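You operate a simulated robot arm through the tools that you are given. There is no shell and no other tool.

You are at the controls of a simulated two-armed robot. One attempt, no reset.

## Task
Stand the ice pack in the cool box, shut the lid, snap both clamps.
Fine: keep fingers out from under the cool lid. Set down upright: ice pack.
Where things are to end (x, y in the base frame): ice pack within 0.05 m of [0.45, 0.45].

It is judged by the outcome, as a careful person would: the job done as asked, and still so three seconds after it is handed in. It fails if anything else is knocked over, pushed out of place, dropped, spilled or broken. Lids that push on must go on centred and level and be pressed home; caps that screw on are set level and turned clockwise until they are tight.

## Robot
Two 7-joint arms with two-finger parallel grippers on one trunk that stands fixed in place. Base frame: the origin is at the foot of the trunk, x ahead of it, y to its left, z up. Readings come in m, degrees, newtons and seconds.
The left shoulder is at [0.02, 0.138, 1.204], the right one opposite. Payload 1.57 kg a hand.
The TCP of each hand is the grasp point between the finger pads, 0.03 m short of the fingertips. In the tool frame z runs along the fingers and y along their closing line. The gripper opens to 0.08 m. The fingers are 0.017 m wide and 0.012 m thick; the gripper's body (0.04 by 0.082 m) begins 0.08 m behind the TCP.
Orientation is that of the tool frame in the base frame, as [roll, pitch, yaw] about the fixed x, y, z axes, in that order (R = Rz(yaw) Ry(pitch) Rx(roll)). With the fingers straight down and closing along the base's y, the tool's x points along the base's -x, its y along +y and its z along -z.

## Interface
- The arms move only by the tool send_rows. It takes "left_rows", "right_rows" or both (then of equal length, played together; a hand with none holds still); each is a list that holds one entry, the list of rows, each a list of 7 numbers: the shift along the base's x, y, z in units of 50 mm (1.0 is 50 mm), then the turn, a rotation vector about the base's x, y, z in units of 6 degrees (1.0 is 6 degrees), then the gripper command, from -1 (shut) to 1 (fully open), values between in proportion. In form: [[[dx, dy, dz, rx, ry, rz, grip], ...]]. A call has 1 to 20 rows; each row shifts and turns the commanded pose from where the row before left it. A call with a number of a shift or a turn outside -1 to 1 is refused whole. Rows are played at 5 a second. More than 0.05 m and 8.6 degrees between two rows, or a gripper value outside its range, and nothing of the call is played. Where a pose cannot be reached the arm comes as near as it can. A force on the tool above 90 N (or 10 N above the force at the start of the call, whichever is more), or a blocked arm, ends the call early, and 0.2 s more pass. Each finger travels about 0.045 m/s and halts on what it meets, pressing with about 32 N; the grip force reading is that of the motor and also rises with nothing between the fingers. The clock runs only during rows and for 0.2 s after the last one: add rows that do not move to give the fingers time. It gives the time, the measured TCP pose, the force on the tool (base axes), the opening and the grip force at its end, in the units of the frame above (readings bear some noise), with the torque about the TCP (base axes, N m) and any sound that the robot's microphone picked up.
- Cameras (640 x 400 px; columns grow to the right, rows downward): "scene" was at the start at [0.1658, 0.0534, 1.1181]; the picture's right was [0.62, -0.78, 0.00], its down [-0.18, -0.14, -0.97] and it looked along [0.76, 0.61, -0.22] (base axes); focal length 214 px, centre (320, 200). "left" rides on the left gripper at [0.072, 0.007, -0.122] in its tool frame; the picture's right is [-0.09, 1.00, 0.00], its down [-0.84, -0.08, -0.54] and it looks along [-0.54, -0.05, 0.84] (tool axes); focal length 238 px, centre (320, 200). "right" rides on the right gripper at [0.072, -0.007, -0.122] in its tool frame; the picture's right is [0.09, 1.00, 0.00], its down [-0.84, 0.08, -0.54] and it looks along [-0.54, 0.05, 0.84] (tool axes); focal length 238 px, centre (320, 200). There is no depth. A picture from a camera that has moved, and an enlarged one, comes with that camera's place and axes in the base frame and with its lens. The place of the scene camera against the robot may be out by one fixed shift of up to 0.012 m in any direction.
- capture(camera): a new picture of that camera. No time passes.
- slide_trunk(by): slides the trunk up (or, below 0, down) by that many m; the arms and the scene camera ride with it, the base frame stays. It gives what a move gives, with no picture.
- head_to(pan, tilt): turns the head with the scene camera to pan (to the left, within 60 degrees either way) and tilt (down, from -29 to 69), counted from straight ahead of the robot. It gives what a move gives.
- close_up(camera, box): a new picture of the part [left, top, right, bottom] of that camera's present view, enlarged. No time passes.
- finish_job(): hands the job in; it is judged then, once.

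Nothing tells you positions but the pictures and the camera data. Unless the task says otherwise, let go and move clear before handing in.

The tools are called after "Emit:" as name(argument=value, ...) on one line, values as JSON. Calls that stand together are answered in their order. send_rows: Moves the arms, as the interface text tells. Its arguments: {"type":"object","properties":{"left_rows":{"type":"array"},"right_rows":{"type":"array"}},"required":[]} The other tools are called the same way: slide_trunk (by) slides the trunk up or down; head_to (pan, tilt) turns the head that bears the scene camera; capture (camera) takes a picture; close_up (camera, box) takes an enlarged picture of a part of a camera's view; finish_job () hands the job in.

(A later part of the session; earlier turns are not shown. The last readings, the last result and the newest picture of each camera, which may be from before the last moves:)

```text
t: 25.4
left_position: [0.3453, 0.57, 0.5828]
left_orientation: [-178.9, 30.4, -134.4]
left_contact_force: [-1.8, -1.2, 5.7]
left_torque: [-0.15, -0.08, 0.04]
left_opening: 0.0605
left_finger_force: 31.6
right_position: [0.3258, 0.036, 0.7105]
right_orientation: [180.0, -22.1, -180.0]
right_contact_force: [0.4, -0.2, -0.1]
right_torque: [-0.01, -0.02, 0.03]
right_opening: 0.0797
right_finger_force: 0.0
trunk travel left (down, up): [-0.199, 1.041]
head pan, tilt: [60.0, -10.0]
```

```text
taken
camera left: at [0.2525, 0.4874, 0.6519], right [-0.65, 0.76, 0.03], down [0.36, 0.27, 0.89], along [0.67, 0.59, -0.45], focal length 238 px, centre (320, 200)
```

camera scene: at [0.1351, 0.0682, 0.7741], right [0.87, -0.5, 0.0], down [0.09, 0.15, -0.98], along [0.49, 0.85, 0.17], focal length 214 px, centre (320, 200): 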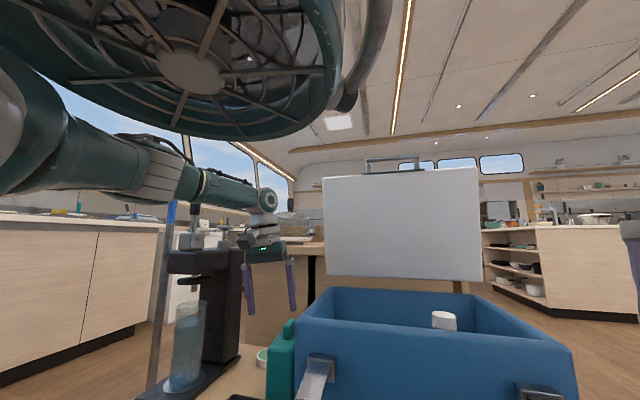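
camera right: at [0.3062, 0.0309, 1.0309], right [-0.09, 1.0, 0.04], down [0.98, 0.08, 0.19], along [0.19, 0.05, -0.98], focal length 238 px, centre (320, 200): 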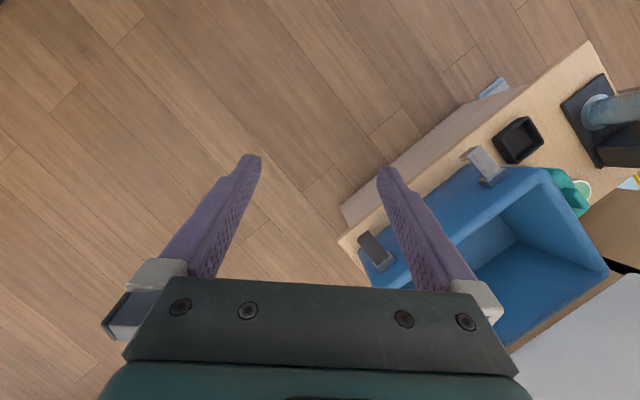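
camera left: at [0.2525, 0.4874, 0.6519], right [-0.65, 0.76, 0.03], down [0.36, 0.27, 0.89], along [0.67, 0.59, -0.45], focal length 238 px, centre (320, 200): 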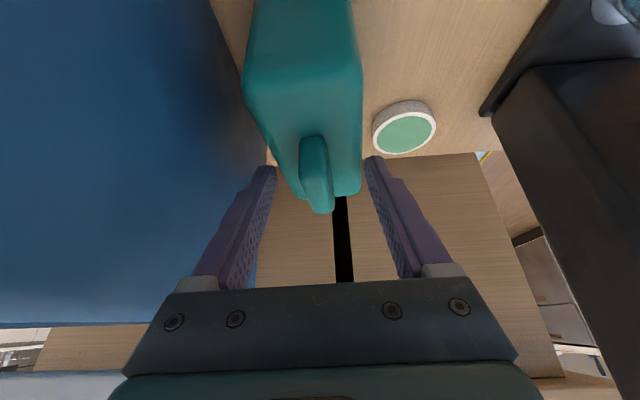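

The fingers closed on the body's shoulders (0.06 m) rather than on the ridge, so the body top is higher than I took it to be (z≈0.562). I'll open, rise about 13 mm, and grip the ridge itself.

Emit:
send_rows(left_rows=[[[0, 0, 0, 0, 0, 0, 0.7], [0, 0, 0, 0, 0, 0, 0.7], [0.03, 0.03, 0.14, 0, 0, 0, 0.7], [0.03, 0.03, 0.14, 0, 0, 0, 0.7], [0, 0, 0, 0, 0, 0, 0.7]]])

Emit:
capture(camera="left")

```text
t: 26.6
left_position: [0.3489, 0.5734, 0.5976]
left_orientation: [-179.1, 30.3, -134.3]
left_contact_force: [0.9, 0.8, -0.1]
left_torque: [0.01, 0.04, 0.0]
left_opening: 0.0678
left_finger_force: 0.1
right_position: [0.3264, 0.0389, 0.7107]
right_orientation: [180.0, -22.0, -179.8]
right_contact_force: [1.0, -0.3, 0.3]
right_torque: [-0.02, -0.02, 0.04]
right_opening: 0.08
right_finger_force: 0.1
trunk travel left (down, up): [-0.199, 1.041]
head pan, tilt: [60.0, -10.0]
```

```text
taken
camera left: at [0.2557, 0.491, 0.6665], right [-0.65, 0.76, 0.03], down [0.36, 0.27, 0.89], along [0.67, 0.59, -0.45], focal length 238 px, centre (320, 200)
```

left: 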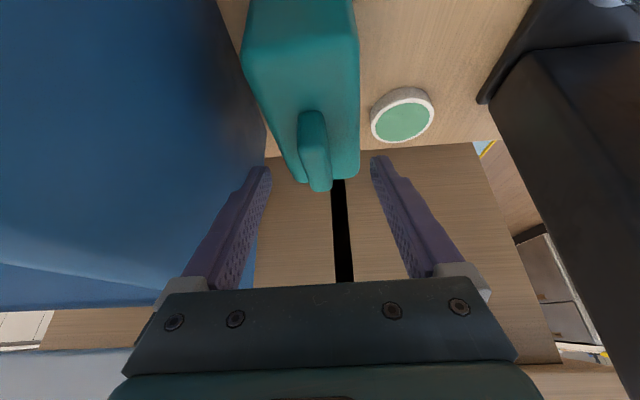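

The tips are now just above the body and beside the ridge; I close on the ridge.

Emit:
send_rows(left_rows=[[[0, 0, 0, 0, 0, 0, 0.3], [0, 0, 0, 0, 0, 0, -0.2], [0, 0, 0, 0, 0, 0, -1], [0, 0, 0, 0, 0, 0, -1], [0, 0, 0, 0, 0, 0, -1], [0, 0, 0, 0, 0, 0, -1], [0, 0, 0, 0, 0, 0, -1]]])

Emit:
capture(camera="left")

```text
t: 28.2
left_position: [0.3493, 0.5748, 0.5989]
left_orientation: [-179.1, 30.3, -134.4]
left_contact_force: [-1.4, 1.1, 1.4]
left_torque: [0.16, 0.21, -0.04]
left_opening: 0.0159
left_finger_force: 31.4
right_position: [0.3268, 0.0388, 0.709]
right_orientation: [179.8, -22.0, -179.9]
right_contact_force: [0.2, -0.5, 0.4]
right_torque: [-0.02, 0.01, -0.02]
right_opening: 0.08
right_finger_force: 0.1
trunk travel left (down, up): [-0.199, 1.041]
head pan, tilt: [60.0, -10.0]
```

```text
taken
camera left: at [0.2555, 0.4914, 0.6667], right [-0.65, 0.76, 0.03], down [0.36, 0.27, 0.89], along [0.67, 0.59, -0.45], focal length 238 px, centre (320, 200)
```

left: 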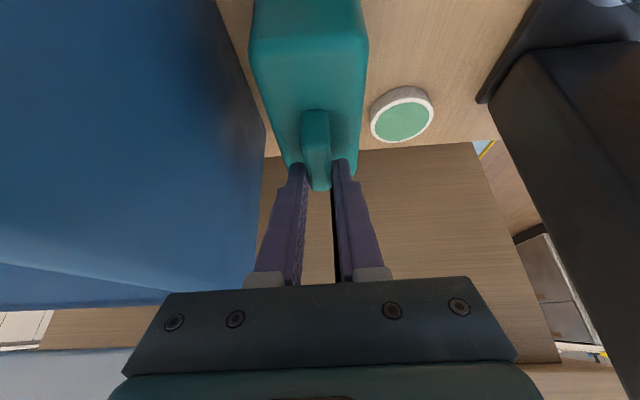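

The ridge is gripped (16 mm). I lift slightly using the arm first, then use the trunk to raise everything clear of the rim.

Emit:
send_rows(left_rows=[[[0, 0, 0.2, 0, 0, 0, -1], [0, 0, 0.2, 0, 0, 0, -1], [0, 0, 0, 0, 0, 0, -1]]])

Emit:
capture(camera="left")

```text
t: 29.0
left_position: [0.3475, 0.5713, 0.6187]
left_orientation: [-179.1, 30.2, -134.4]
left_contact_force: [0.2, -0.5, -5.1]
left_torque: [0.02, -0.02, 0.04]
left_opening: 0.0158
left_finger_force: 30.8
right_position: [0.3259, 0.0384, 0.7098]
right_orientation: [-180.0, -21.9, 180.0]
right_contact_force: [-0.6, -0.5, 0.2]
right_torque: [-0.01, -0.02, 0.0]
right_opening: 0.0799
right_finger_force: 0.0
trunk travel left (down, up): [-0.199, 1.041]
head pan, tilt: [60.0, -10.0]
```

```text
taken
camera left: at [0.2547, 0.489, 0.6865], right [-0.65, 0.76, 0.03], down [0.36, 0.27, 0.89], along [0.67, 0.59, -0.45], focal length 238 px, centre (320, 200)
```

left: 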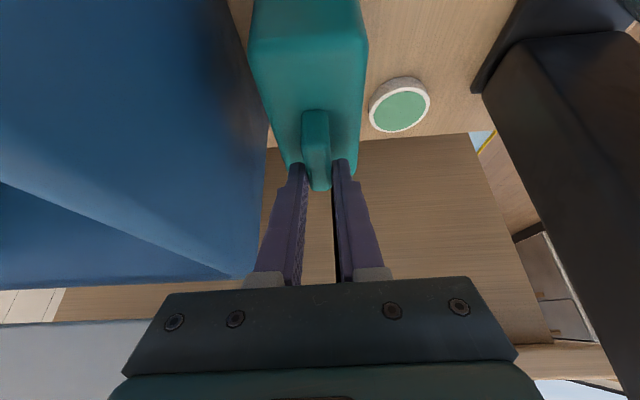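

The pack is held (about 5 N of weight). I raise the trunk by 0.22 m to clear the rim.

Emit:
slide_trunk(by=0.22)

Emit:
head_to(pan=50, tilt=35)

Emit:
capture(camera="left")

Emit:
capture(camera="scene")

```text
t: 31.3
left_position: [0.3471, 0.5718, 0.8379]
left_orientation: [-179.1, 30.3, -134.5]
left_contact_force: [-0.1, 1.0, -5.2]
left_torque: [-0.01, -0.01, 0.02]
left_opening: 0.0157
left_finger_force: 31.7
right_position: [0.3263, 0.0373, 0.9308]
right_orientation: [180.0, -22.0, 180.0]
right_contact_force: [-0.3, -0.6, -0.8]
right_torque: [0.01, -0.05, -0.02]
right_opening: 0.08
right_finger_force: 0.0
trunk travel left (down, up): [-0.419, 0.821]
head pan, tilt: [60.0, -10.0]
```

```text
t: 32.5
left_position: [0.3481, 0.5719, 0.8378]
left_orientation: [-179.0, 30.3, -134.4]
left_contact_force: [0.6, 0.1, -4.9]
left_torque: [0.02, 0.0, -0.03]
left_opening: 0.0157
left_finger_force: 31.5
right_position: [0.3258, 0.0378, 0.9296]
right_orientation: [-180.0, -22.0, 179.9]
right_contact_force: [0.6, 0.6, -0.7]
right_torque: [0.0, 0.01, 0.0]
right_opening: 0.0798
right_finger_force: 0.0
trunk travel left (down, up): [-0.419, 0.821]
head pan, tilt: [50.0, 35.0]
```

```text
taken
camera left: at [0.2548, 0.4894, 0.9065], right [-0.65, 0.76, 0.03], down [0.36, 0.27, 0.89], along [0.67, 0.59, -0.45], focal length 238 px, centre (320, 200)
```

left: 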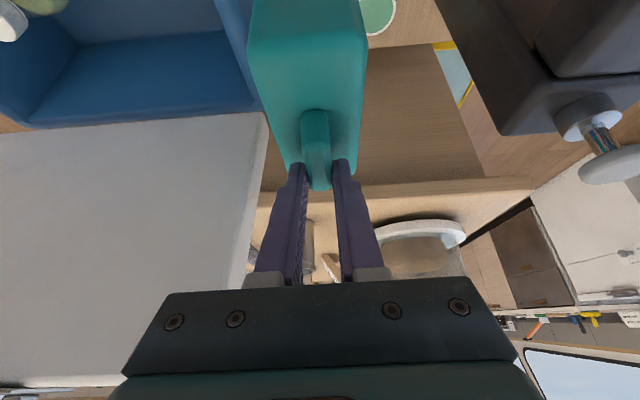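

```text
taken
camera scene: at [0.1492, 0.0622, 0.9228], right [0.77, -0.64, 0.0], down [-0.37, -0.44, -0.82], along [0.53, 0.63, -0.57], focal length 214 px, centre (320, 200)
```

scene: 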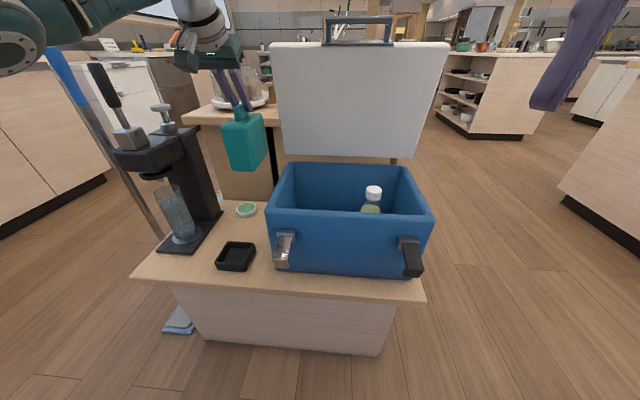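

The pack hangs clear above the rim. I shift it toward the front (away from the lid) and then sideways over the box.

Emit:
send_rows(left_rows=[[[-0.22, -0.22, 0, 0, 0, 0, -1], [-0.22, -0.22, 0, 0, 0, 0, -1], [-0.2, -0.2, 0, 0, 0, 0, -1], [0.32, -0.32, 0, 0, 0, 0, -1], [0.32, -0.32, 0, 0, 0, 0, -1], [0.32, -0.32, 0, 0, 0, 0, -1], [0.32, -0.32, 0, 0, 0, 0, -1], [0.32, -0.32, 0, 0, 0, 0, -1], [0.32, -0.32, 0, 0, 0, 0, -1], [0.31, -0.31, 0, 0, 0, 0, -1], [0, 0, 0, 0, 0, 0, -1]]])

Emit:
capture(camera="left")

Emit:
capture(camera="scene")

Emit:
capture(camera="right")

```text
t: 34.9
left_position: [0.4264, 0.429, 0.838]
left_orientation: [-179.1, 30.2, -134.4]
left_contact_force: [0.5, -0.4, -4.9]
left_torque: [0.02, 0.03, -0.03]
left_opening: 0.0155
left_finger_force: 31.4
right_position: [0.3263, 0.0379, 0.9297]
right_orientation: [-179.9, -22.1, 179.9]
right_contact_force: [-0.7, -1.5, 0.2]
right_torque: [-0.01, -0.01, 0.0]
right_opening: 0.08
right_finger_force: 0.0
trunk travel left (down, up): [-0.419, 0.821]
head pan, tilt: [50.0, 35.0]
```

```text
taken
camera left: at [0.3331, 0.3456, 0.9062], right [-0.65, 0.76, 0.03], down [0.36, 0.27, 0.89], along [0.67, 0.59, -0.45], focal length 238 px, centre (320, 200)
```

left: 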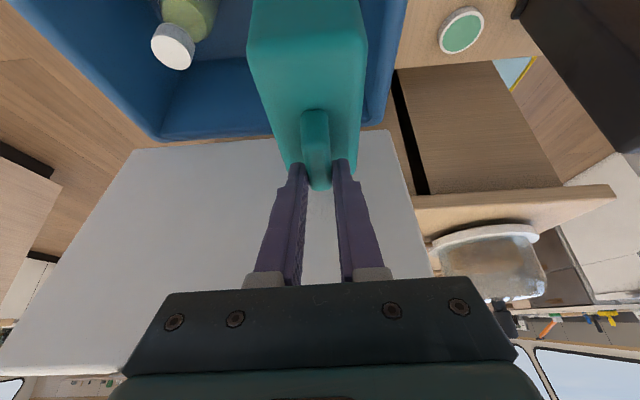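

```text
taken
camera scene: at [0.1491, 0.0624, 0.9227], right [0.77, -0.64, 0.0], down [-0.37, -0.44, -0.82], along [0.53, 0.63, -0.57], focal length 214 px, centre (320, 200)
```

scene: 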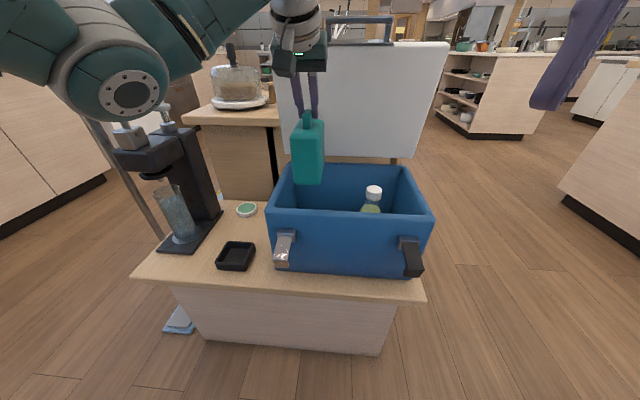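

```text
taken
camera right: at [0.3058, 0.0307, 1.0706], right [-0.09, 1.0, 0.04], down [0.98, 0.08, 0.19], along [0.18, 0.05, -0.98], focal length 238 px, centre (320, 200)
```

right: 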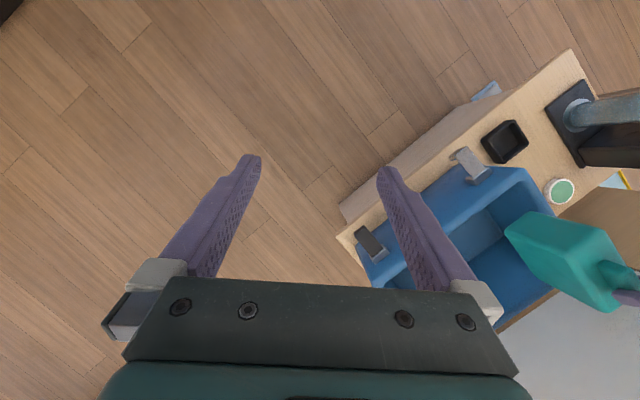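

The pack is over the left half of the box with a clear view. I nudge it slightly back to keep room from the front wall, then lower by the trunk.

Emit:
send_rows(left_rows=[[[0.12, 0.08, 0, 0, 0, 0, -1], [0, 0, 0, 0, 0, 0, -1]]])

Emit:
slide_trunk(by=-0.1)

Emit:
capture(camera="left")

Emit:
capture(camera="scene")

Emit:
close_up(camera="right", box=[330, 50, 640, 320])

```text
t: 35.5
left_position: [0.4326, 0.4313, 0.8364]
left_orientation: [-179.2, 30.3, -134.4]
left_contact_force: [0.8, -0.4, -3.9]
left_torque: [0.01, -0.01, 0.0]
left_opening: 0.0157
left_finger_force: 31.6
right_position: [0.3265, 0.0381, 0.9299]
right_orientation: [-180.0, -22.1, -179.9]
right_contact_force: [0.0, 0.0, 0.1]
right_torque: [-0.01, -0.01, -0.01]
right_opening: 0.0803
right_finger_force: 0.0
trunk travel left (down, up): [-0.419, 0.821]
head pan, tilt: [50.0, 35.0]
```

```text
t: 36.8
left_position: [0.4325, 0.4326, 0.7379]
left_orientation: [-179.0, 30.3, -134.5]
left_contact_force: [0.2, 0.1, -4.1]
left_torque: [0.02, 0.03, 0.0]
left_opening: 0.0157
left_finger_force: 31.6
right_position: [0.3267, 0.037, 0.8302]
right_orientation: [180.0, -22.0, -179.9]
right_contact_force: [0.5, 0.1, 0.0]
right_torque: [0.03, -0.01, 0.03]
right_opening: 0.0802
right_finger_force: 0.0
trunk travel left (down, up): [-0.319, 0.921]
head pan, tilt: [50.0, 35.0]
```

```text
taken
camera left: at [0.3401, 0.3499, 0.8061], right [-0.65, 0.76, 0.03], down [0.36, 0.27, 0.89], along [0.67, 0.59, -0.45], focal length 238 px, centre (320, 200)
```

left: 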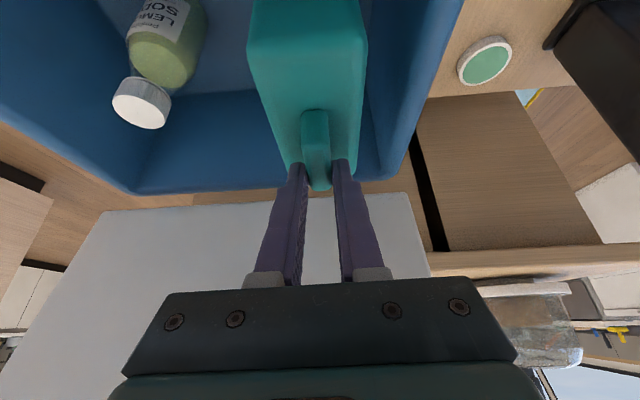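

```text
taken
camera scene: at [0.1492, 0.0623, 0.8228], right [0.77, -0.64, 0.0], down [-0.37, -0.44, -0.82], along [0.53, 0.63, -0.57], focal length 214 px, centre (320, 200)
```

scene: 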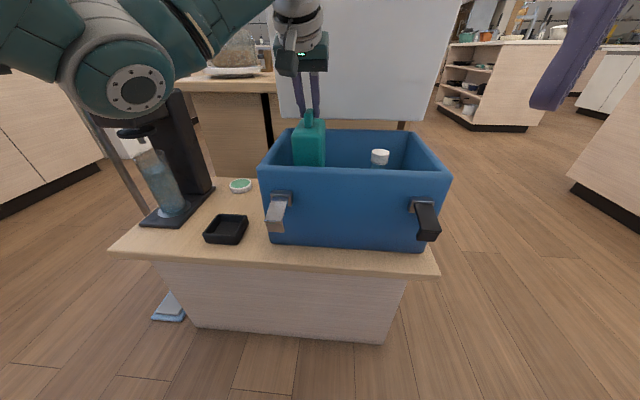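

```text
1.48 times, centred on (485, 185) of right
camera zoom: at [0.3059, 0.0306, 0.9707], right [-0.09, 1.0, 0.04], down [0.98, 0.08, 0.19], along [0.18, 0.05, -0.98], focal length 353 px, centre (76, 222)
```

zoom: 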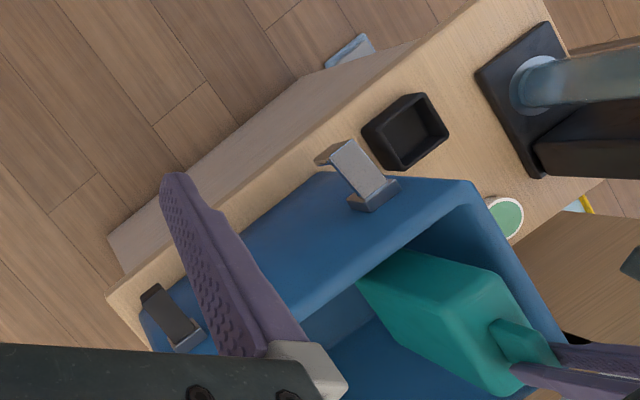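

The pack is going down inside the box with room all around. I lower further by the trunk, then finish with small arm steps.

Emit:
slide_trunk(by=-0.09)

Emit:
capture(camera="left")

Emit:
capture(camera="scene")

```text
t: 38.0
left_position: [0.4334, 0.4319, 0.6484]
left_orientation: [-179.0, 30.3, -134.5]
left_contact_force: [-0.4, 0.2, -4.4]
left_torque: [0.02, 0.0, -0.01]
left_opening: 0.0157
left_finger_force: 31.5
right_position: [0.3264, 0.0367, 0.7407]
right_orientation: [180.0, -22.0, -179.9]
right_contact_force: [-0.3, -0.3, 0.3]
right_torque: [-0.05, 0.02, 0.03]
right_opening: 0.0803
right_finger_force: 0.0
trunk travel left (down, up): [-0.229, 1.011]
head pan, tilt: [50.0, 35.0]
```

```text
taken
camera left: at [0.3401, 0.3499, 0.7161], right [-0.65, 0.76, 0.03], down [0.36, 0.27, 0.89], along [0.67, 0.59, -0.45], focal length 238 px, centre (320, 200)
```

left: 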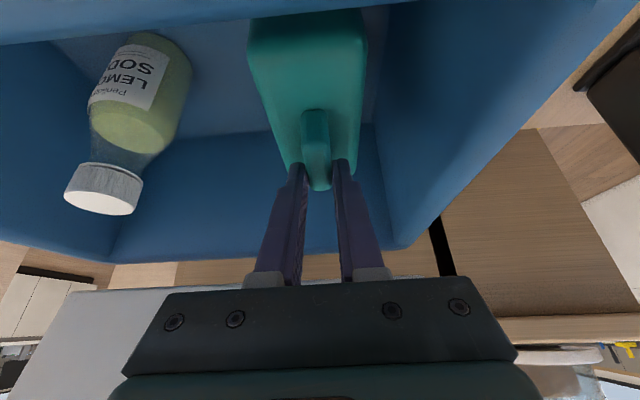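

```text
taken
camera scene: at [0.1492, 0.0623, 0.7327], right [0.77, -0.64, 0.0], down [-0.37, -0.44, -0.82], along [0.53, 0.63, -0.57], focal length 214 px, centre (320, 200)
```

scene: 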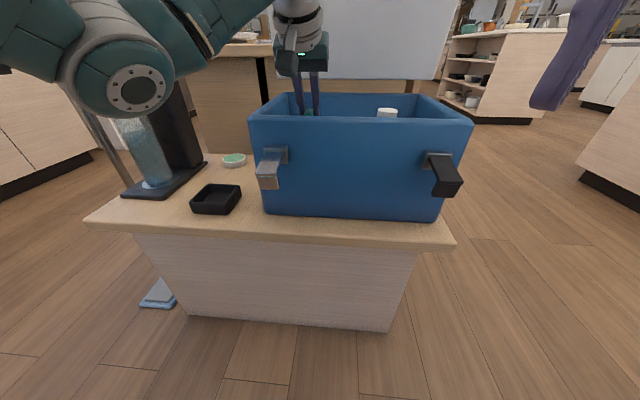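

Close to the floor now. I lower in small steps, watching the force.

Emit:
send_rows(left_rows=[[[0, 0, -0.1, 0, 0, 0, -1], [0, 0, -0.1, 0, 0, 0, -1], [0, 0, -0.1, 0, 0, 0, -1], [0, 0, 0, 0, 0, 0, -1]]])

```text
t: 39.0
left_position: [0.4332, 0.4316, 0.6317]
left_orientation: [-179.1, 30.3, -134.4]
left_contact_force: [-0.2, 0.9, -4.0]
left_torque: [0.02, 0.0, -0.01]
left_opening: 0.0154
left_finger_force: 31.3
right_position: [0.3276, 0.0377, 0.7403]
right_orientation: [180.0, -21.9, -179.8]
right_contact_force: [0.3, 0.6, 0.4]
right_torque: [0.0, 0.0, -0.01]
right_opening: 0.0799
right_finger_force: 0.1
trunk travel left (down, up): [-0.229, 1.011]
head pan, tilt: [50.0, 35.0]
```

No contact yet; a few more small steps.

Emit:
send_rows(left_rows=[[[0, 0, -0.08, 0, 0, 0, -1], [0, 0, -0.08, 0, 0, 0, -1], [0, 0, 0, 0, 0, 0, -1]]])

```text
t: 39.8
left_position: [0.4331, 0.4302, 0.6252]
left_orientation: [-179.1, 30.3, -134.5]
left_contact_force: [-0.3, -0.6, -4.5]
left_torque: [0.01, 0.01, 0.02]
left_opening: 0.016
left_finger_force: 31.2
right_position: [0.3257, 0.0369, 0.7401]
right_orientation: [-180.0, -22.0, -180.0]
right_contact_force: [-0.3, 0.9, 0.3]
right_torque: [-0.03, -0.01, 0.0]
right_opening: 0.08
right_finger_force: 0.0
trunk travel left (down, up): [-0.229, 1.011]
head pan, tilt: [50.0, 35.0]
```

Emit:
send_rows(left_rows=[[[0, 0, -0.06, 0, 0, 0, -1], [0, 0, -0.06, 0, 0, 0, -1], [0, 0, 0, 0, 0, 0, -1]]])

```text
t: 40.6
left_position: [0.4348, 0.4329, 0.6206]
left_orientation: [-178.9, 30.4, -134.3]
left_contact_force: [-2.7, -4.5, 9.4]
left_torque: [-0.21, 0.66, 0.14]
left_opening: 0.0157
left_finger_force: 31.4
right_position: [0.3273, 0.0368, 0.7393]
right_orientation: [180.0, -21.9, -179.9]
right_contact_force: [0.5, -0.7, -0.1]
right_torque: [-0.01, -0.02, 0.0]
right_opening: 0.0802
right_finger_force: 0.0
trunk travel left (down, up): [-0.229, 1.011]
head pan, tilt: [50.0, 35.0]
```

The pack has touched the floor, with the contact apparently at its left edge. I look before letting go.

Emit:
capture(camera="left")

Emit:
close_up(camera="right", box=[400, 100, 640, 350])

```text
taken
camera left: at [0.3414, 0.3498, 0.6889], right [-0.65, 0.76, 0.03], down [0.36, 0.27, 0.89], along [0.67, 0.59, -0.45], focal length 238 px, centre (320, 200)
```

left: 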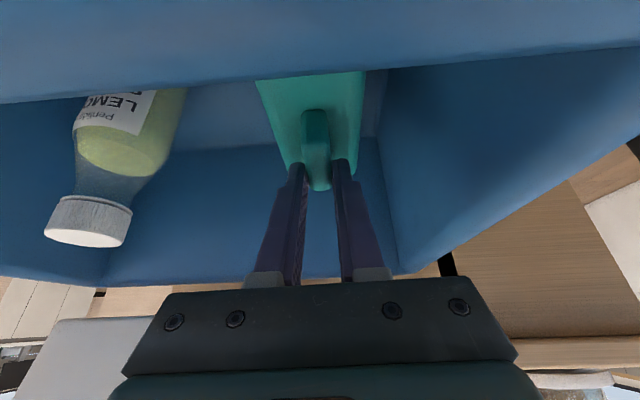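

```text
1.60 times, centred on (520, 225) of right
camera zoom: at [0.3062, 0.0307, 0.881], right [-0.09, 1.0, 0.04], down [0.98, 0.08, 0.19], along [0.19, 0.05, -0.98], focal length 381 px, centre (0, 160)
```

zoom: 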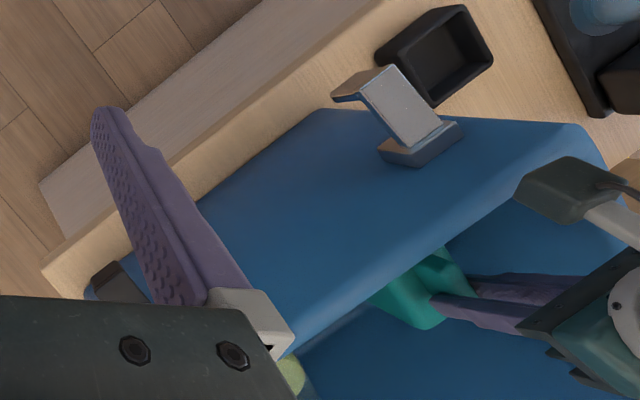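

It stands upright inside, fairly near the left wall. I'll lift 8 mm, shift it 12 mm toward the middle and set it down again to be sure it stands flat.

Emit:
send_rows(left_rows=[[[0, 0, 0.16, 0, 0, 0, -1], [0.1, -0.1, 0, 0, 0, 0, -1], [0.1, -0.1, 0, 0, 0, 0, -1], [0, 0, -0.07, 0, 0, 0, -1], [0, 0, -0.03, 0, 0, 0, -1], [0, 0, 0, 0, 0, 0, -1]]])

```text
t: 42.0
left_position: [0.4437, 0.4212, 0.6204]
left_orientation: [-179.2, 30.2, -134.5]
left_contact_force: [1.1, -0.2, -4.9]
left_torque: [0.01, 0.0, -0.01]
left_opening: 0.0156
left_finger_force: 30.9
right_position: [0.3264, 0.0375, 0.7407]
right_orientation: [180.0, -22.0, 180.0]
right_contact_force: [1.0, 0.6, 0.2]
right_torque: [-0.02, -0.02, -0.02]
right_opening: 0.08
right_finger_force: 0.1
trunk travel left (down, up): [-0.229, 1.011]
head pan, tilt: [50.0, 35.0]
```

Emit:
send_rows(left_rows=[[[0, 0, -0.05, 0, 0, 0, -1], [0, 0, -0.05, 0, 0, 0, -1], [0, 0, 0, 0, 0, 0, -1]]])

```text
t: 42.8
left_position: [0.4467, 0.4221, 0.6194]
left_orientation: [-178.8, 30.7, -134.4]
left_contact_force: [-3.8, -6.6, 22.9]
left_torque: [0.48, 0.23, 0.19]
left_opening: 0.016
left_finger_force: 31.2
right_position: [0.3272, 0.0385, 0.7406]
right_orientation: [179.8, -22.0, -180.0]
right_contact_force: [-0.3, 0.3, 0.4]
right_torque: [-0.01, 0.03, -0.01]
right_opening: 0.0797
right_finger_force: 0.0
trunk travel left (down, up): [-0.229, 1.011]
head pan, tilt: [50.0, 35.0]
```

Contact is firm. I ease off a little, then open the fingers gently.

Emit:
send_rows(left_rows=[[[0, 0, 0.05, 0, 0, 0, -1], [0, 0, 0, 0, 0, 0, -0.5], [0, 0, 0, 0, 0, 0, -0.2], [0, 0, 0, 0, 0, 0, 0.2], [0, 0, 0, 0, 0, 0, 0.2], [0, 0, 0, 0, 0, 0, 0.2]]])

Emit:
capture(camera="left")

```text
t: 44.2
left_position: [0.442, 0.4212, 0.6192]
left_orientation: [-179.0, 30.3, -134.4]
left_contact_force: [-0.6, 0.1, 0.5]
left_torque: [0.01, 0.0, -0.04]
left_opening: 0.0482
left_finger_force: 0.2
right_position: [0.327, 0.0371, 0.7408]
right_orientation: [179.9, -22.0, -179.9]
right_contact_force: [0.7, -0.3, -0.2]
right_torque: [0.0, 0.01, -0.03]
right_opening: 0.0799
right_finger_force: 0.1
trunk travel left (down, up): [-0.229, 1.011]
head pan, tilt: [50.0, 35.0]
```

```text
taken
camera left: at [0.3502, 0.3392, 0.688], right [-0.65, 0.76, 0.03], down [0.36, 0.27, 0.89], along [0.67, 0.59, -0.45], focal length 238 px, centre (320, 200)
```

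left: 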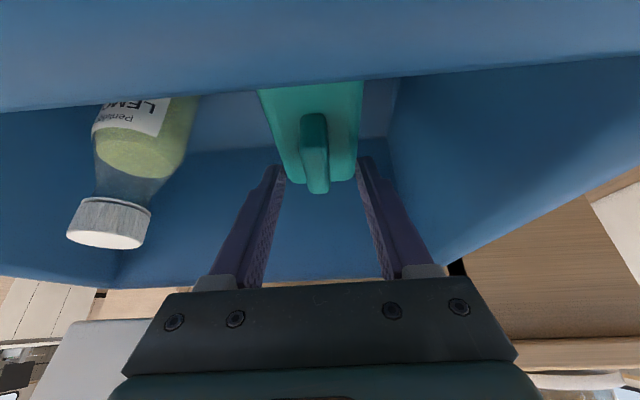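

The ice pack stands free at about (0.443, 0.421). I raise the trunk to pull the hand straight up out of the box.

Emit:
slide_trunk(by=0.1)

Emit:
capture(camera="left")

Emit:
slide_trunk(by=0.17)

Emit:
capture(camera="left")

Emit:
capture(camera="scene")

```text
t: 45.6
left_position: [0.4433, 0.4216, 0.7204]
left_orientation: [-179.0, 30.3, -134.4]
left_contact_force: [0.3, 0.0, 0.5]
left_torque: [-0.03, -0.03, -0.04]
left_opening: 0.048
left_finger_force: 0.0
right_position: [0.3272, 0.0381, 0.84]
right_orientation: [180.0, -22.0, -179.9]
right_contact_force: [-0.4, 0.8, -0.1]
right_torque: [0.02, -0.01, 0.01]
right_opening: 0.08
right_finger_force: 0.1
trunk travel left (down, up): [-0.329, 0.911]
head pan, tilt: [50.0, 35.0]
```

```text
taken
camera left: at [0.3501, 0.3391, 0.7879], right [-0.65, 0.76, 0.03], down [0.36, 0.27, 0.89], along [0.67, 0.59, -0.45], focal length 238 px, centre (320, 200)
```

left: 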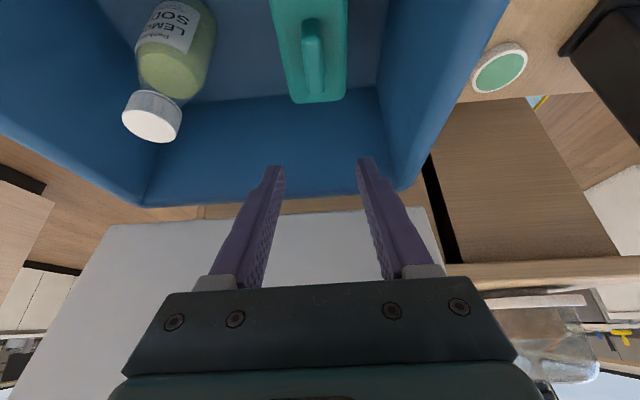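

```text
t: 47.5
left_position: [0.442, 0.4218, 0.8898]
left_orientation: [-179.1, 30.3, -134.4]
left_contact_force: [0.0, 0.2, 0.5]
left_torque: [0.02, -0.01, -0.03]
left_opening: 0.0478
left_finger_force: 0.1
right_position: [0.3261, 0.037, 1.0103]
right_orientation: [179.9, -22.0, -179.9]
right_contact_force: [-0.2, -0.8, 0.0]
right_torque: [0.0, 0.02, 0.06]
right_opening: 0.0803
right_finger_force: 0.0
trunk travel left (down, up): [-0.499, 0.741]
head pan, tilt: [50.0, 35.0]
```

```text
taken
camera left: at [0.3502, 0.3391, 0.9579], right [-0.65, 0.76, 0.03], down [0.36, 0.27, 0.89], along [0.67, 0.59, -0.45], focal length 238 px, centre (320, 200)
```

left: 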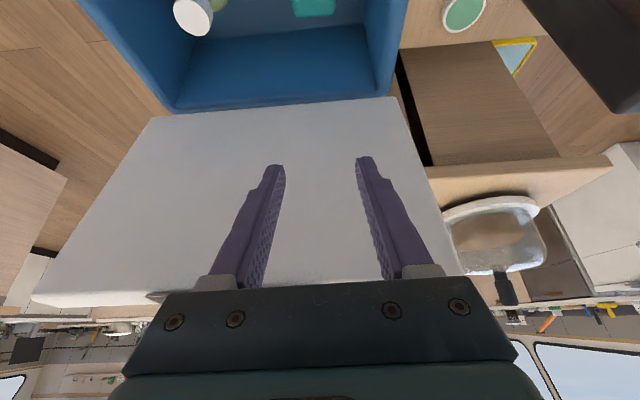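

```text
taken
camera scene: at [0.1495, 0.0626, 1.0028], right [0.77, -0.64, 0.0], down [-0.37, -0.44, -0.82], along [0.53, 0.63, -0.57], focal length 214 px, centre (320, 200)
```

scene: 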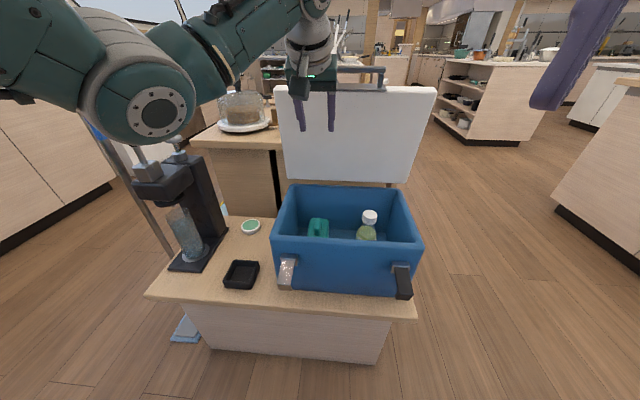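

The ice pack now stands upright in the box. Next I back the hand off and measure the lid's handle.

Emit:
send_rows(left_rows=[[[-0.3, -0.3, 0.1, 0, 0, 0, 0.2], [-0.3, -0.3, 0.1, 0, 0, 0, 0.2], [-0.3, -0.3, 0.1, 0, 0, 0, 0.2], [-0.3, -0.3, 0.1, 0, 0, 0, 0.2], [0, 0, 0, 0, 0, 0, 0.2]]])

Emit:
head_to(pan=45, tilt=20)

Emit:
capture(camera="scene")

Emit:
capture(camera="left")

```text
t: 48.7
left_position: [0.3847, 0.3604, 0.9104]
left_orientation: [-179.2, 30.3, -134.4]
left_contact_force: [-1.0, 0.0, 0.4]
left_torque: [0.02, 0.01, 0.01]
left_opening: 0.0478
left_finger_force: 0.0
right_position: [0.3263, 0.0397, 1.0099]
right_orientation: [180.0, -22.0, -179.9]
right_contact_force: [0.5, 0.0, 0.1]
right_torque: [-0.03, -0.01, 0.02]
right_opening: 0.0799
right_finger_force: 0.1
trunk travel left (down, up): [-0.499, 0.741]
head pan, tilt: [50.0, 35.0]
```

```text
t: 49.5
left_position: [0.384, 0.3593, 0.9112]
left_orientation: [-179.0, 30.3, -134.4]
left_contact_force: [0.9, -0.5, 0.1]
left_torque: [-0.01, 0.0, 0.01]
left_opening: 0.0482
left_finger_force: 0.1
right_position: [0.3264, 0.0381, 1.0102]
right_orientation: [179.9, -22.0, -179.9]
right_contact_force: [-0.5, -0.8, 0.3]
right_torque: [0.02, -0.01, 0.0]
right_opening: 0.0799
right_finger_force: 0.0
trunk travel left (down, up): [-0.499, 0.741]
head pan, tilt: [45.0, 20.0]
```

```text
taken
camera scene: at [0.1587, 0.061, 1.0266], right [0.71, -0.71, 0.0], down [-0.24, -0.24, -0.94], along [0.66, 0.66, -0.34], focal length 214 px, centre (320, 200)
```

scene: 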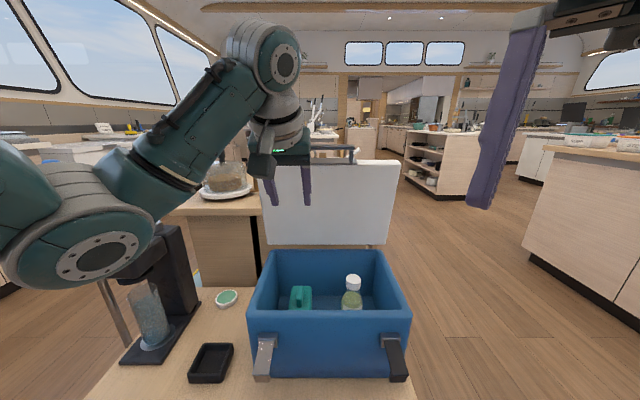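

```text
taken
camera left: at [0.2906, 0.2775, 0.9797], right [-0.65, 0.76, 0.03], down [0.36, 0.27, 0.89], along [0.67, 0.59, -0.45], focal length 238 px, centre (320, 200)
```

left: 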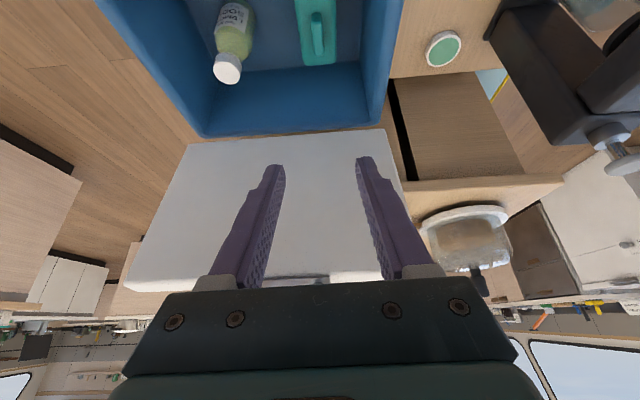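

The left hand blocks the view of the handle. I move it to the left for a moment.

Emit:
send_rows(left_rows=[[[-0.35, 0.35, 0, 0, 0, 0, 0.2], [-0.35, 0.35, 0, 0, 0, 0, 0.2], [-0.35, 0.35, 0, 0, 0, 0, 0.2], [-0.35, 0.35, 0, 0, 0, 0, 0.2], [-0.2, 0.2, 0, 0, 0, 0, 0.2], [0, 0, 0, 0, 0, 0, 0.2]]])

Emit:
capture(camera="scene")

Emit:
close_up(camera="scene", box=[230, 120, 430, 260])

Emit:
capture(camera="left")

```text
t: 50.9
left_position: [0.3036, 0.4393, 0.907]
left_orientation: [-179.0, 30.4, -134.6]
left_contact_force: [0.0, -0.6, 0.4]
left_torque: [-0.02, 0.01, 0.0]
left_opening: 0.048
left_finger_force: 0.0
right_position: [0.3261, 0.0374, 1.0096]
right_orientation: [179.9, -22.0, -179.8]
right_contact_force: [-0.8, 0.3, 0.2]
right_torque: [0.01, 0.0, 0.0]
right_opening: 0.0801
right_finger_force: 0.0
trunk travel left (down, up): [-0.499, 0.741]
head pan, tilt: [45.0, 20.0]
```

```text
taken
camera scene: at [0.1588, 0.061, 1.0267], right [0.71, -0.71, 0.0], down [-0.24, -0.24, -0.94], along [0.66, 0.66, -0.34], focal length 214 px, centre (320, 200)
```

scene: 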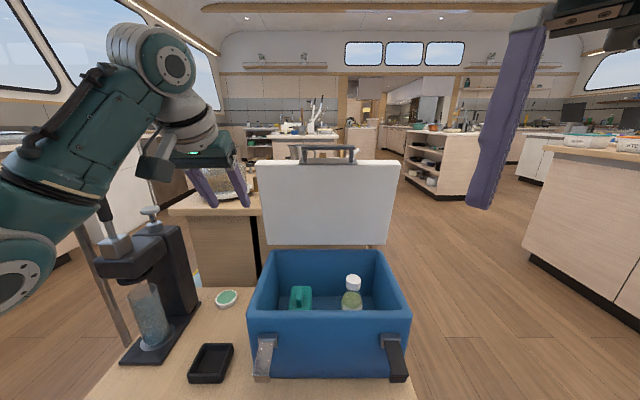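

```text
2.86 times, centred on (330, 190) of scene
camera zoom: at [0.1588, 0.061, 1.0267], right [0.71, -0.71, 0.0], down [-0.24, -0.24, -0.94], along [0.66, 0.66, -0.34], focal length 613 px, centre (291, 229)
```

zoom: 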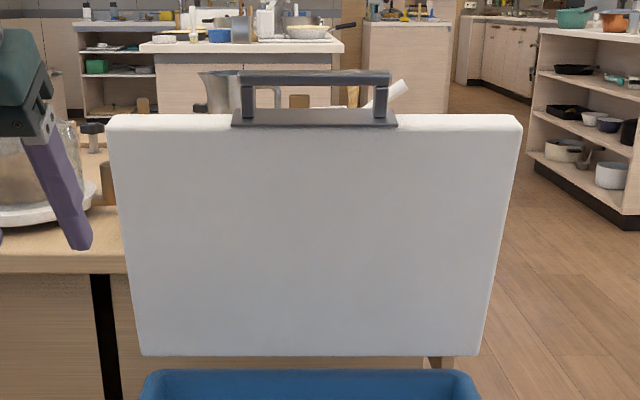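

```text
taken
camera left: at [0.2099, 0.3579, 0.9766], right [-0.65, 0.76, 0.03], down [0.36, 0.27, 0.89], along [0.67, 0.59, -0.45], focal length 238 px, centre (320, 200)
```

left: 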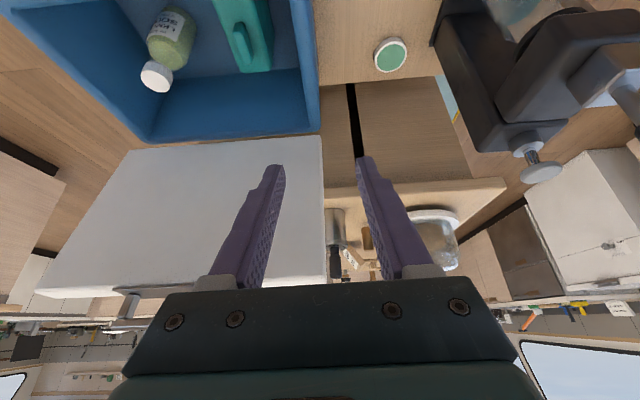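

I now see the handle clearly from the front: bar at z≈0.965, between a≈0.02 and 0.155 along the lid. I'll take more views to fix its depth.

Emit:
close_up(camera="left", box=[20, 220, 260, 370])

Emit:
slide_trunk(by=0.12)

Emit:
capture(camera="left")

Emit:
close_up(camera="scene", box=[230, 160, 430, 320])

Emit:
capture(camera="scene")

```text
2.67 times, centred on (140, 295) of left
camera zoom: at [0.2099, 0.3579, 0.9766], right [-0.65, 0.76, 0.03], down [0.36, 0.27, 0.89], along [0.67, 0.59, -0.45], focal length 636 px, centre (800, -53)
```

zoom: 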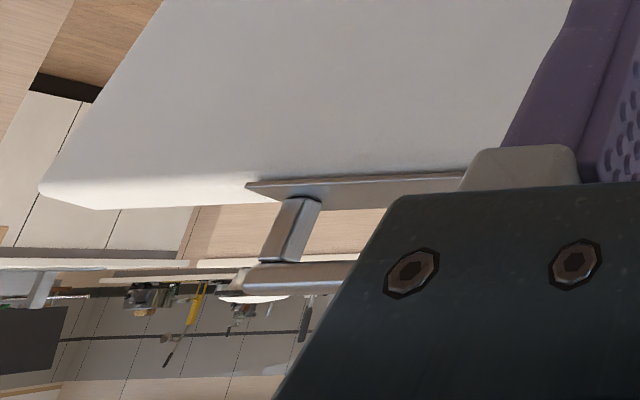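

```text
t: 52.4
left_position: [0.3033, 0.4397, 1.0276]
left_orientation: [-178.9, 30.2, -134.4]
left_contact_force: [1.0, 0.0, 0.1]
left_torque: [0.02, 0.02, -0.02]
left_opening: 0.0482
left_finger_force: 0.1
right_position: [0.3269, 0.0373, 1.1313]
right_orientation: [180.0, -22.0, -180.0]
right_contact_force: [0.3, 0.8, 0.0]
right_torque: [0.01, 0.03, 0.0]
right_opening: 0.0798
right_finger_force: 0.0
trunk travel left (down, up): [-0.619, 0.621]
head pan, tilt: [45.0, 20.0]
```

```text
taken
camera left: at [0.2101, 0.3577, 1.0965], right [-0.65, 0.76, 0.03], down [0.36, 0.27, 0.89], along [0.67, 0.59, -0.45], focal length 238 px, centre (320, 200)
```

left: 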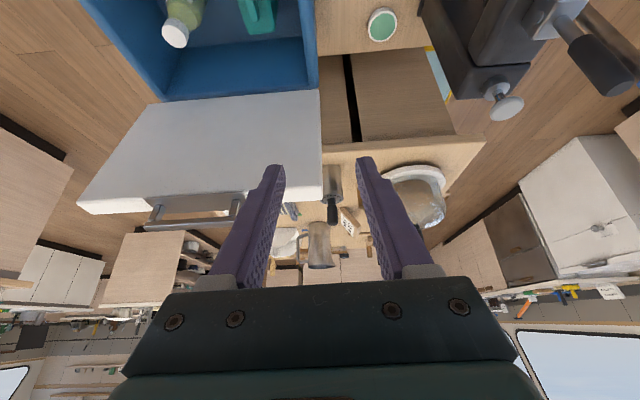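

```text
2.50 times, centred on (330, 240) of scene
camera zoom: at [0.1587, 0.061, 1.1466], right [0.71, -0.71, 0.0], down [-0.24, -0.24, -0.94], along [0.66, 0.66, -0.34], focal length 536 px, centre (295, 100)
```

zoom: 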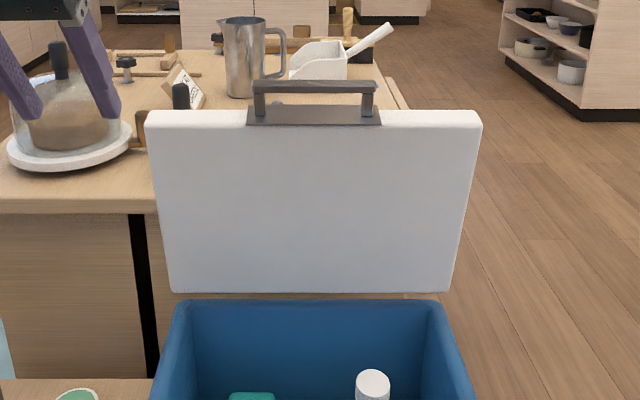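

```text
taken
camera scene: at [0.1587, 0.061, 1.1466], right [0.71, -0.71, 0.0], down [-0.24, -0.24, -0.94], along [0.66, 0.66, -0.34], focal length 214 px, centre (320, 200)
```

scene: 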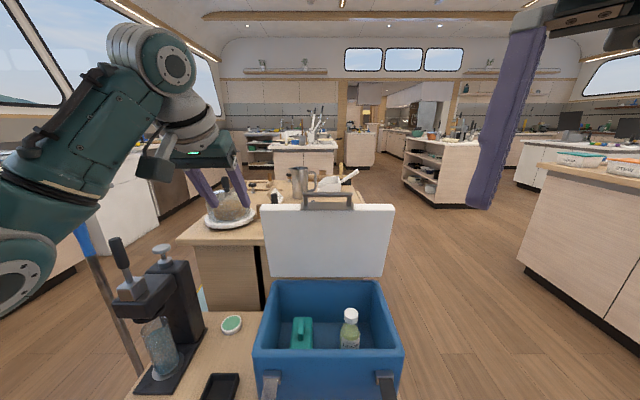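

The handle bar is at about n=0.69 (distance along the 45° line), z≈0.97, and the lid leans forward about 11°. To hold the bar I need the fingers to close across it, so I turn the hand 90° about its own axis in small steps.

Emit:
send_rows(left_rows=[[[0, 0, -0.06, 0.365, 0.35, -0.8625, 0.2], [0, 0, -0.06, 0.365, 0.35, -0.8625, 0.2], [0, 0, -0.06, 0.365, 0.35, -0.8625, 0.2], [0, 0, -0.06, 0.365, 0.35, -0.8625, 0.2], [0, 0, -0.06, 0.365, 0.35, -0.8625, 0.2], [0, 0, -0.06, 0.365, 0.35, -0.8625, 0.2], [0, 0, -0.06, 0.365, 0.35, -0.8625, 0.2], [0, 0, -0.06, 0.365, 0.35, -0.8625, 0.2], [0, 0, 0, 0, 0, 0, 0.2]]])

Emit:
capture(camera="scene")

```text
t: 54.4
left_position: [0.3029, 0.44, 1.0044]
left_orientation: [157.0, 20.3, 173.1]
left_contact_force: [-0.1, 0.8, -0.5]
left_torque: [0.03, 0.01, 0.01]
left_opening: 0.048
left_finger_force: 0.1
right_position: [0.3276, 0.0379, 1.1295]
right_orientation: [179.9, -22.0, -179.8]
right_contact_force: [-0.6, -0.8, -0.3]
right_torque: [-0.01, -0.03, 0.04]
right_opening: 0.08
right_finger_force: 0.1
trunk travel left (down, up): [-0.619, 0.621]
head pan, tilt: [45.0, 20.0]
```

```text
taken
camera scene: at [0.1588, 0.061, 1.1467], right [0.71, -0.71, 0.0], down [-0.24, -0.24, -0.94], along [0.66, 0.66, -0.34], focal length 214 px, centre (320, 200)
```

scene: 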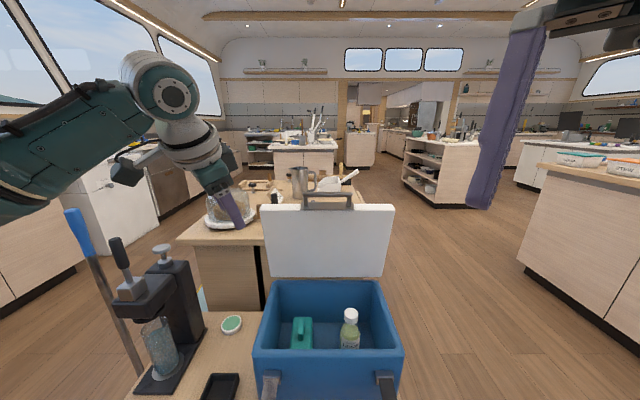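

Half the turn went well; I continue.

Emit:
send_rows(left_rows=[[[0, 0, 0, 0.365, 0.35, -0.8625, 0.2], [0, 0, 0, 0.365, 0.35, -0.8625, 0.2], [0, 0, 0, 0.365, 0.35, -0.8625, 0.2], [0, 0, 0, 0.365, 0.35, -0.8625, 0.2], [0, 0, 0, 0.365, 0.35, -0.8625, 0.2], [0, 0, 0, 0.365, 0.35, -0.8625, 0.2], [0, 0, 0, 0.365, 0.35, -0.8625, 0.2], [0, 0, 0, 0, 0, 0, 0.2]]])

Emit:
capture(camera="scene")

Emit:
capture(camera="left")

```text
t: 56.2
left_position: [0.303, 0.4397, 1.0042]
left_orientation: [149.7, 0.7, 135.0]
left_contact_force: [0.0, -0.1, -0.1]
left_torque: [-0.03, 0.02, -0.01]
left_opening: 0.0479
left_finger_force: 0.1
right_position: [0.3261, 0.0372, 1.1306]
right_orientation: [179.9, -22.0, -179.9]
right_contact_force: [0.0, 0.1, -0.3]
right_torque: [0.01, -0.02, 0.02]
right_opening: 0.08
right_finger_force: 0.1
trunk travel left (down, up): [-0.619, 0.621]
head pan, tilt: [45.0, 20.0]
```

```text
taken
camera scene: at [0.1588, 0.061, 1.1467], right [0.71, -0.71, 0.0], down [-0.24, -0.24, -0.94], along [0.66, 0.66, -0.34], focal length 214 px, centre (320, 200)
```

scene: 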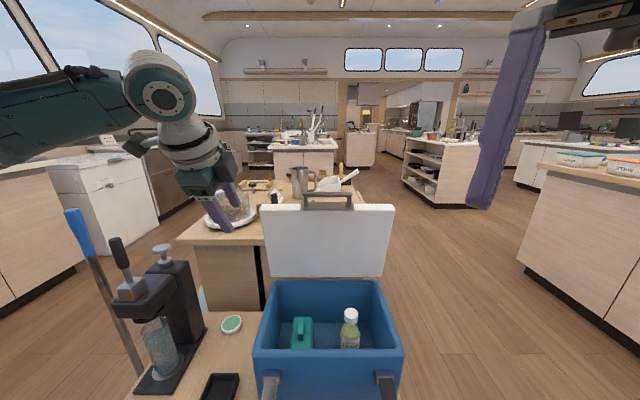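

```text
taken
camera left: at [0.211, 0.4518, 1.111], right [0.67, 0.55, 0.5], down [0.35, -0.83, 0.44], along [0.66, -0.12, -0.74], focal length 238 px, centre (320, 200)
```

left: 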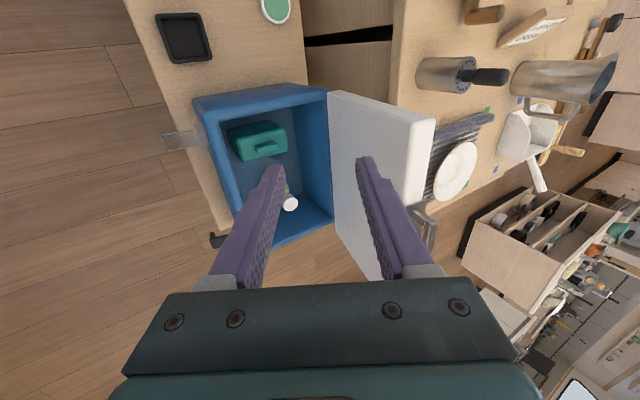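

The hand is turned with fingers closing across the bar direction. I tilt it to about 45° and move to a point in front of and above the handle.

Emit:
send_rows(left_rows=[[[0.5, -0.19, 0.135, 0.295, -0.295, 0, 0.2], [0.5, -0.19, 0.135, 0.295, -0.295, 0, 0.2], [0.5, -0.19, 0.135, 0.295, -0.295, 0, 0.2], [0.5, -0.19, 0.135, 0.295, -0.295, 0, 0.2], [0.5, -0.19, 0.135, 0.295, -0.295, 0, 0.2], [0.5, -0.19, 0.135, 0.295, -0.295, 0, 0.2], [0.42, -0.16, 0.11, 0, 0, 0, 0.2], [0, 0, 0, 0, 0, 0, 0.2]]])

Emit:
capture(camera="scene")

Emit:
capture(camera="left")

```text
t: 58.0
left_position: [0.4727, 0.3765, 1.0498]
left_orientation: [134.6, 0.7, 135.0]
left_contact_force: [0.5, -0.3, -0.4]
left_torque: [-0.02, 0.01, -0.03]
left_opening: 0.048
left_finger_force: 0.1
right_position: [0.3261, 0.0377, 1.1294]
right_orientation: [179.8, -22.1, 180.0]
right_contact_force: [-0.4, 0.3, -0.7]
right_torque: [0.03, -0.02, 0.01]
right_opening: 0.0799
right_finger_force: 0.1
trunk travel left (down, up): [-0.619, 0.621]
head pan, tilt: [45.0, 20.0]
```

```text
taken
camera scene: at [0.1588, 0.061, 1.1467], right [0.71, -0.71, 0.0], down [-0.24, -0.24, -0.94], along [0.66, 0.66, -0.34], focal length 214 px, centre (320, 200)
```

scene: 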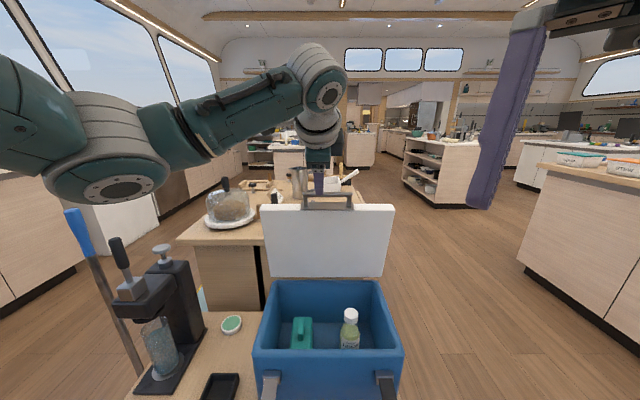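

```text
taken
camera left: at [0.3624, 0.3697, 1.1389], right [0.55, 0.44, 0.71], down [0.28, -0.9, 0.34], along [0.79, 0.01, -0.62], focal length 238 px, centre (320, 200)
```

left: 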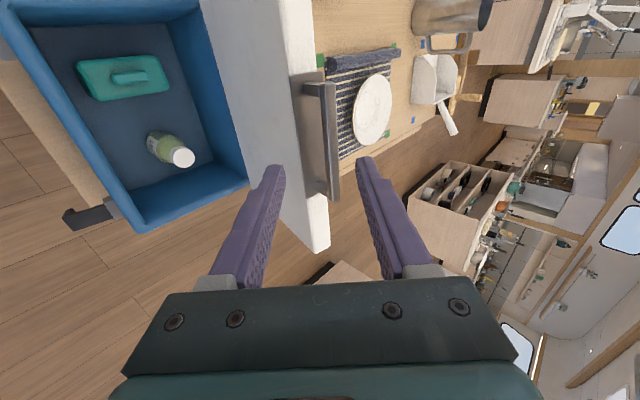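

The handle lies between the open fingers in the hand camera. I zoom in to measure the bar precisely.

Emit:
close_up(camera="left", box=[250, 60, 400, 220])

Emit:
close_up(camera="scene", box=[250, 130, 400, 230])

```text
2.50 times, centred on (325, 140) of left
camera zoom: at [0.3624, 0.3697, 1.1389], right [0.55, 0.44, 0.71], down [0.28, -0.9, 0.34], along [0.79, 0.01, -0.62], focal length 596 px, centre (308, 350)
```

zoom: 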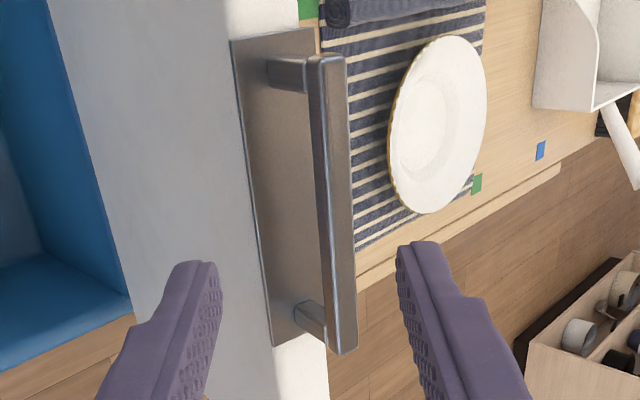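

```text
4.00 times, centred on (325, 180) of scene
camera zoom: at [0.1588, 0.061, 1.1467], right [0.71, -0.71, 0.0], down [-0.24, -0.24, -0.94], along [0.66, 0.66, -0.34], focal length 858 px, centre (300, 280)
```

zoom: 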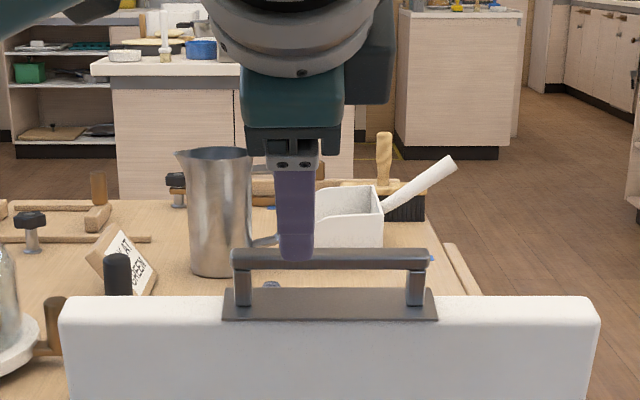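

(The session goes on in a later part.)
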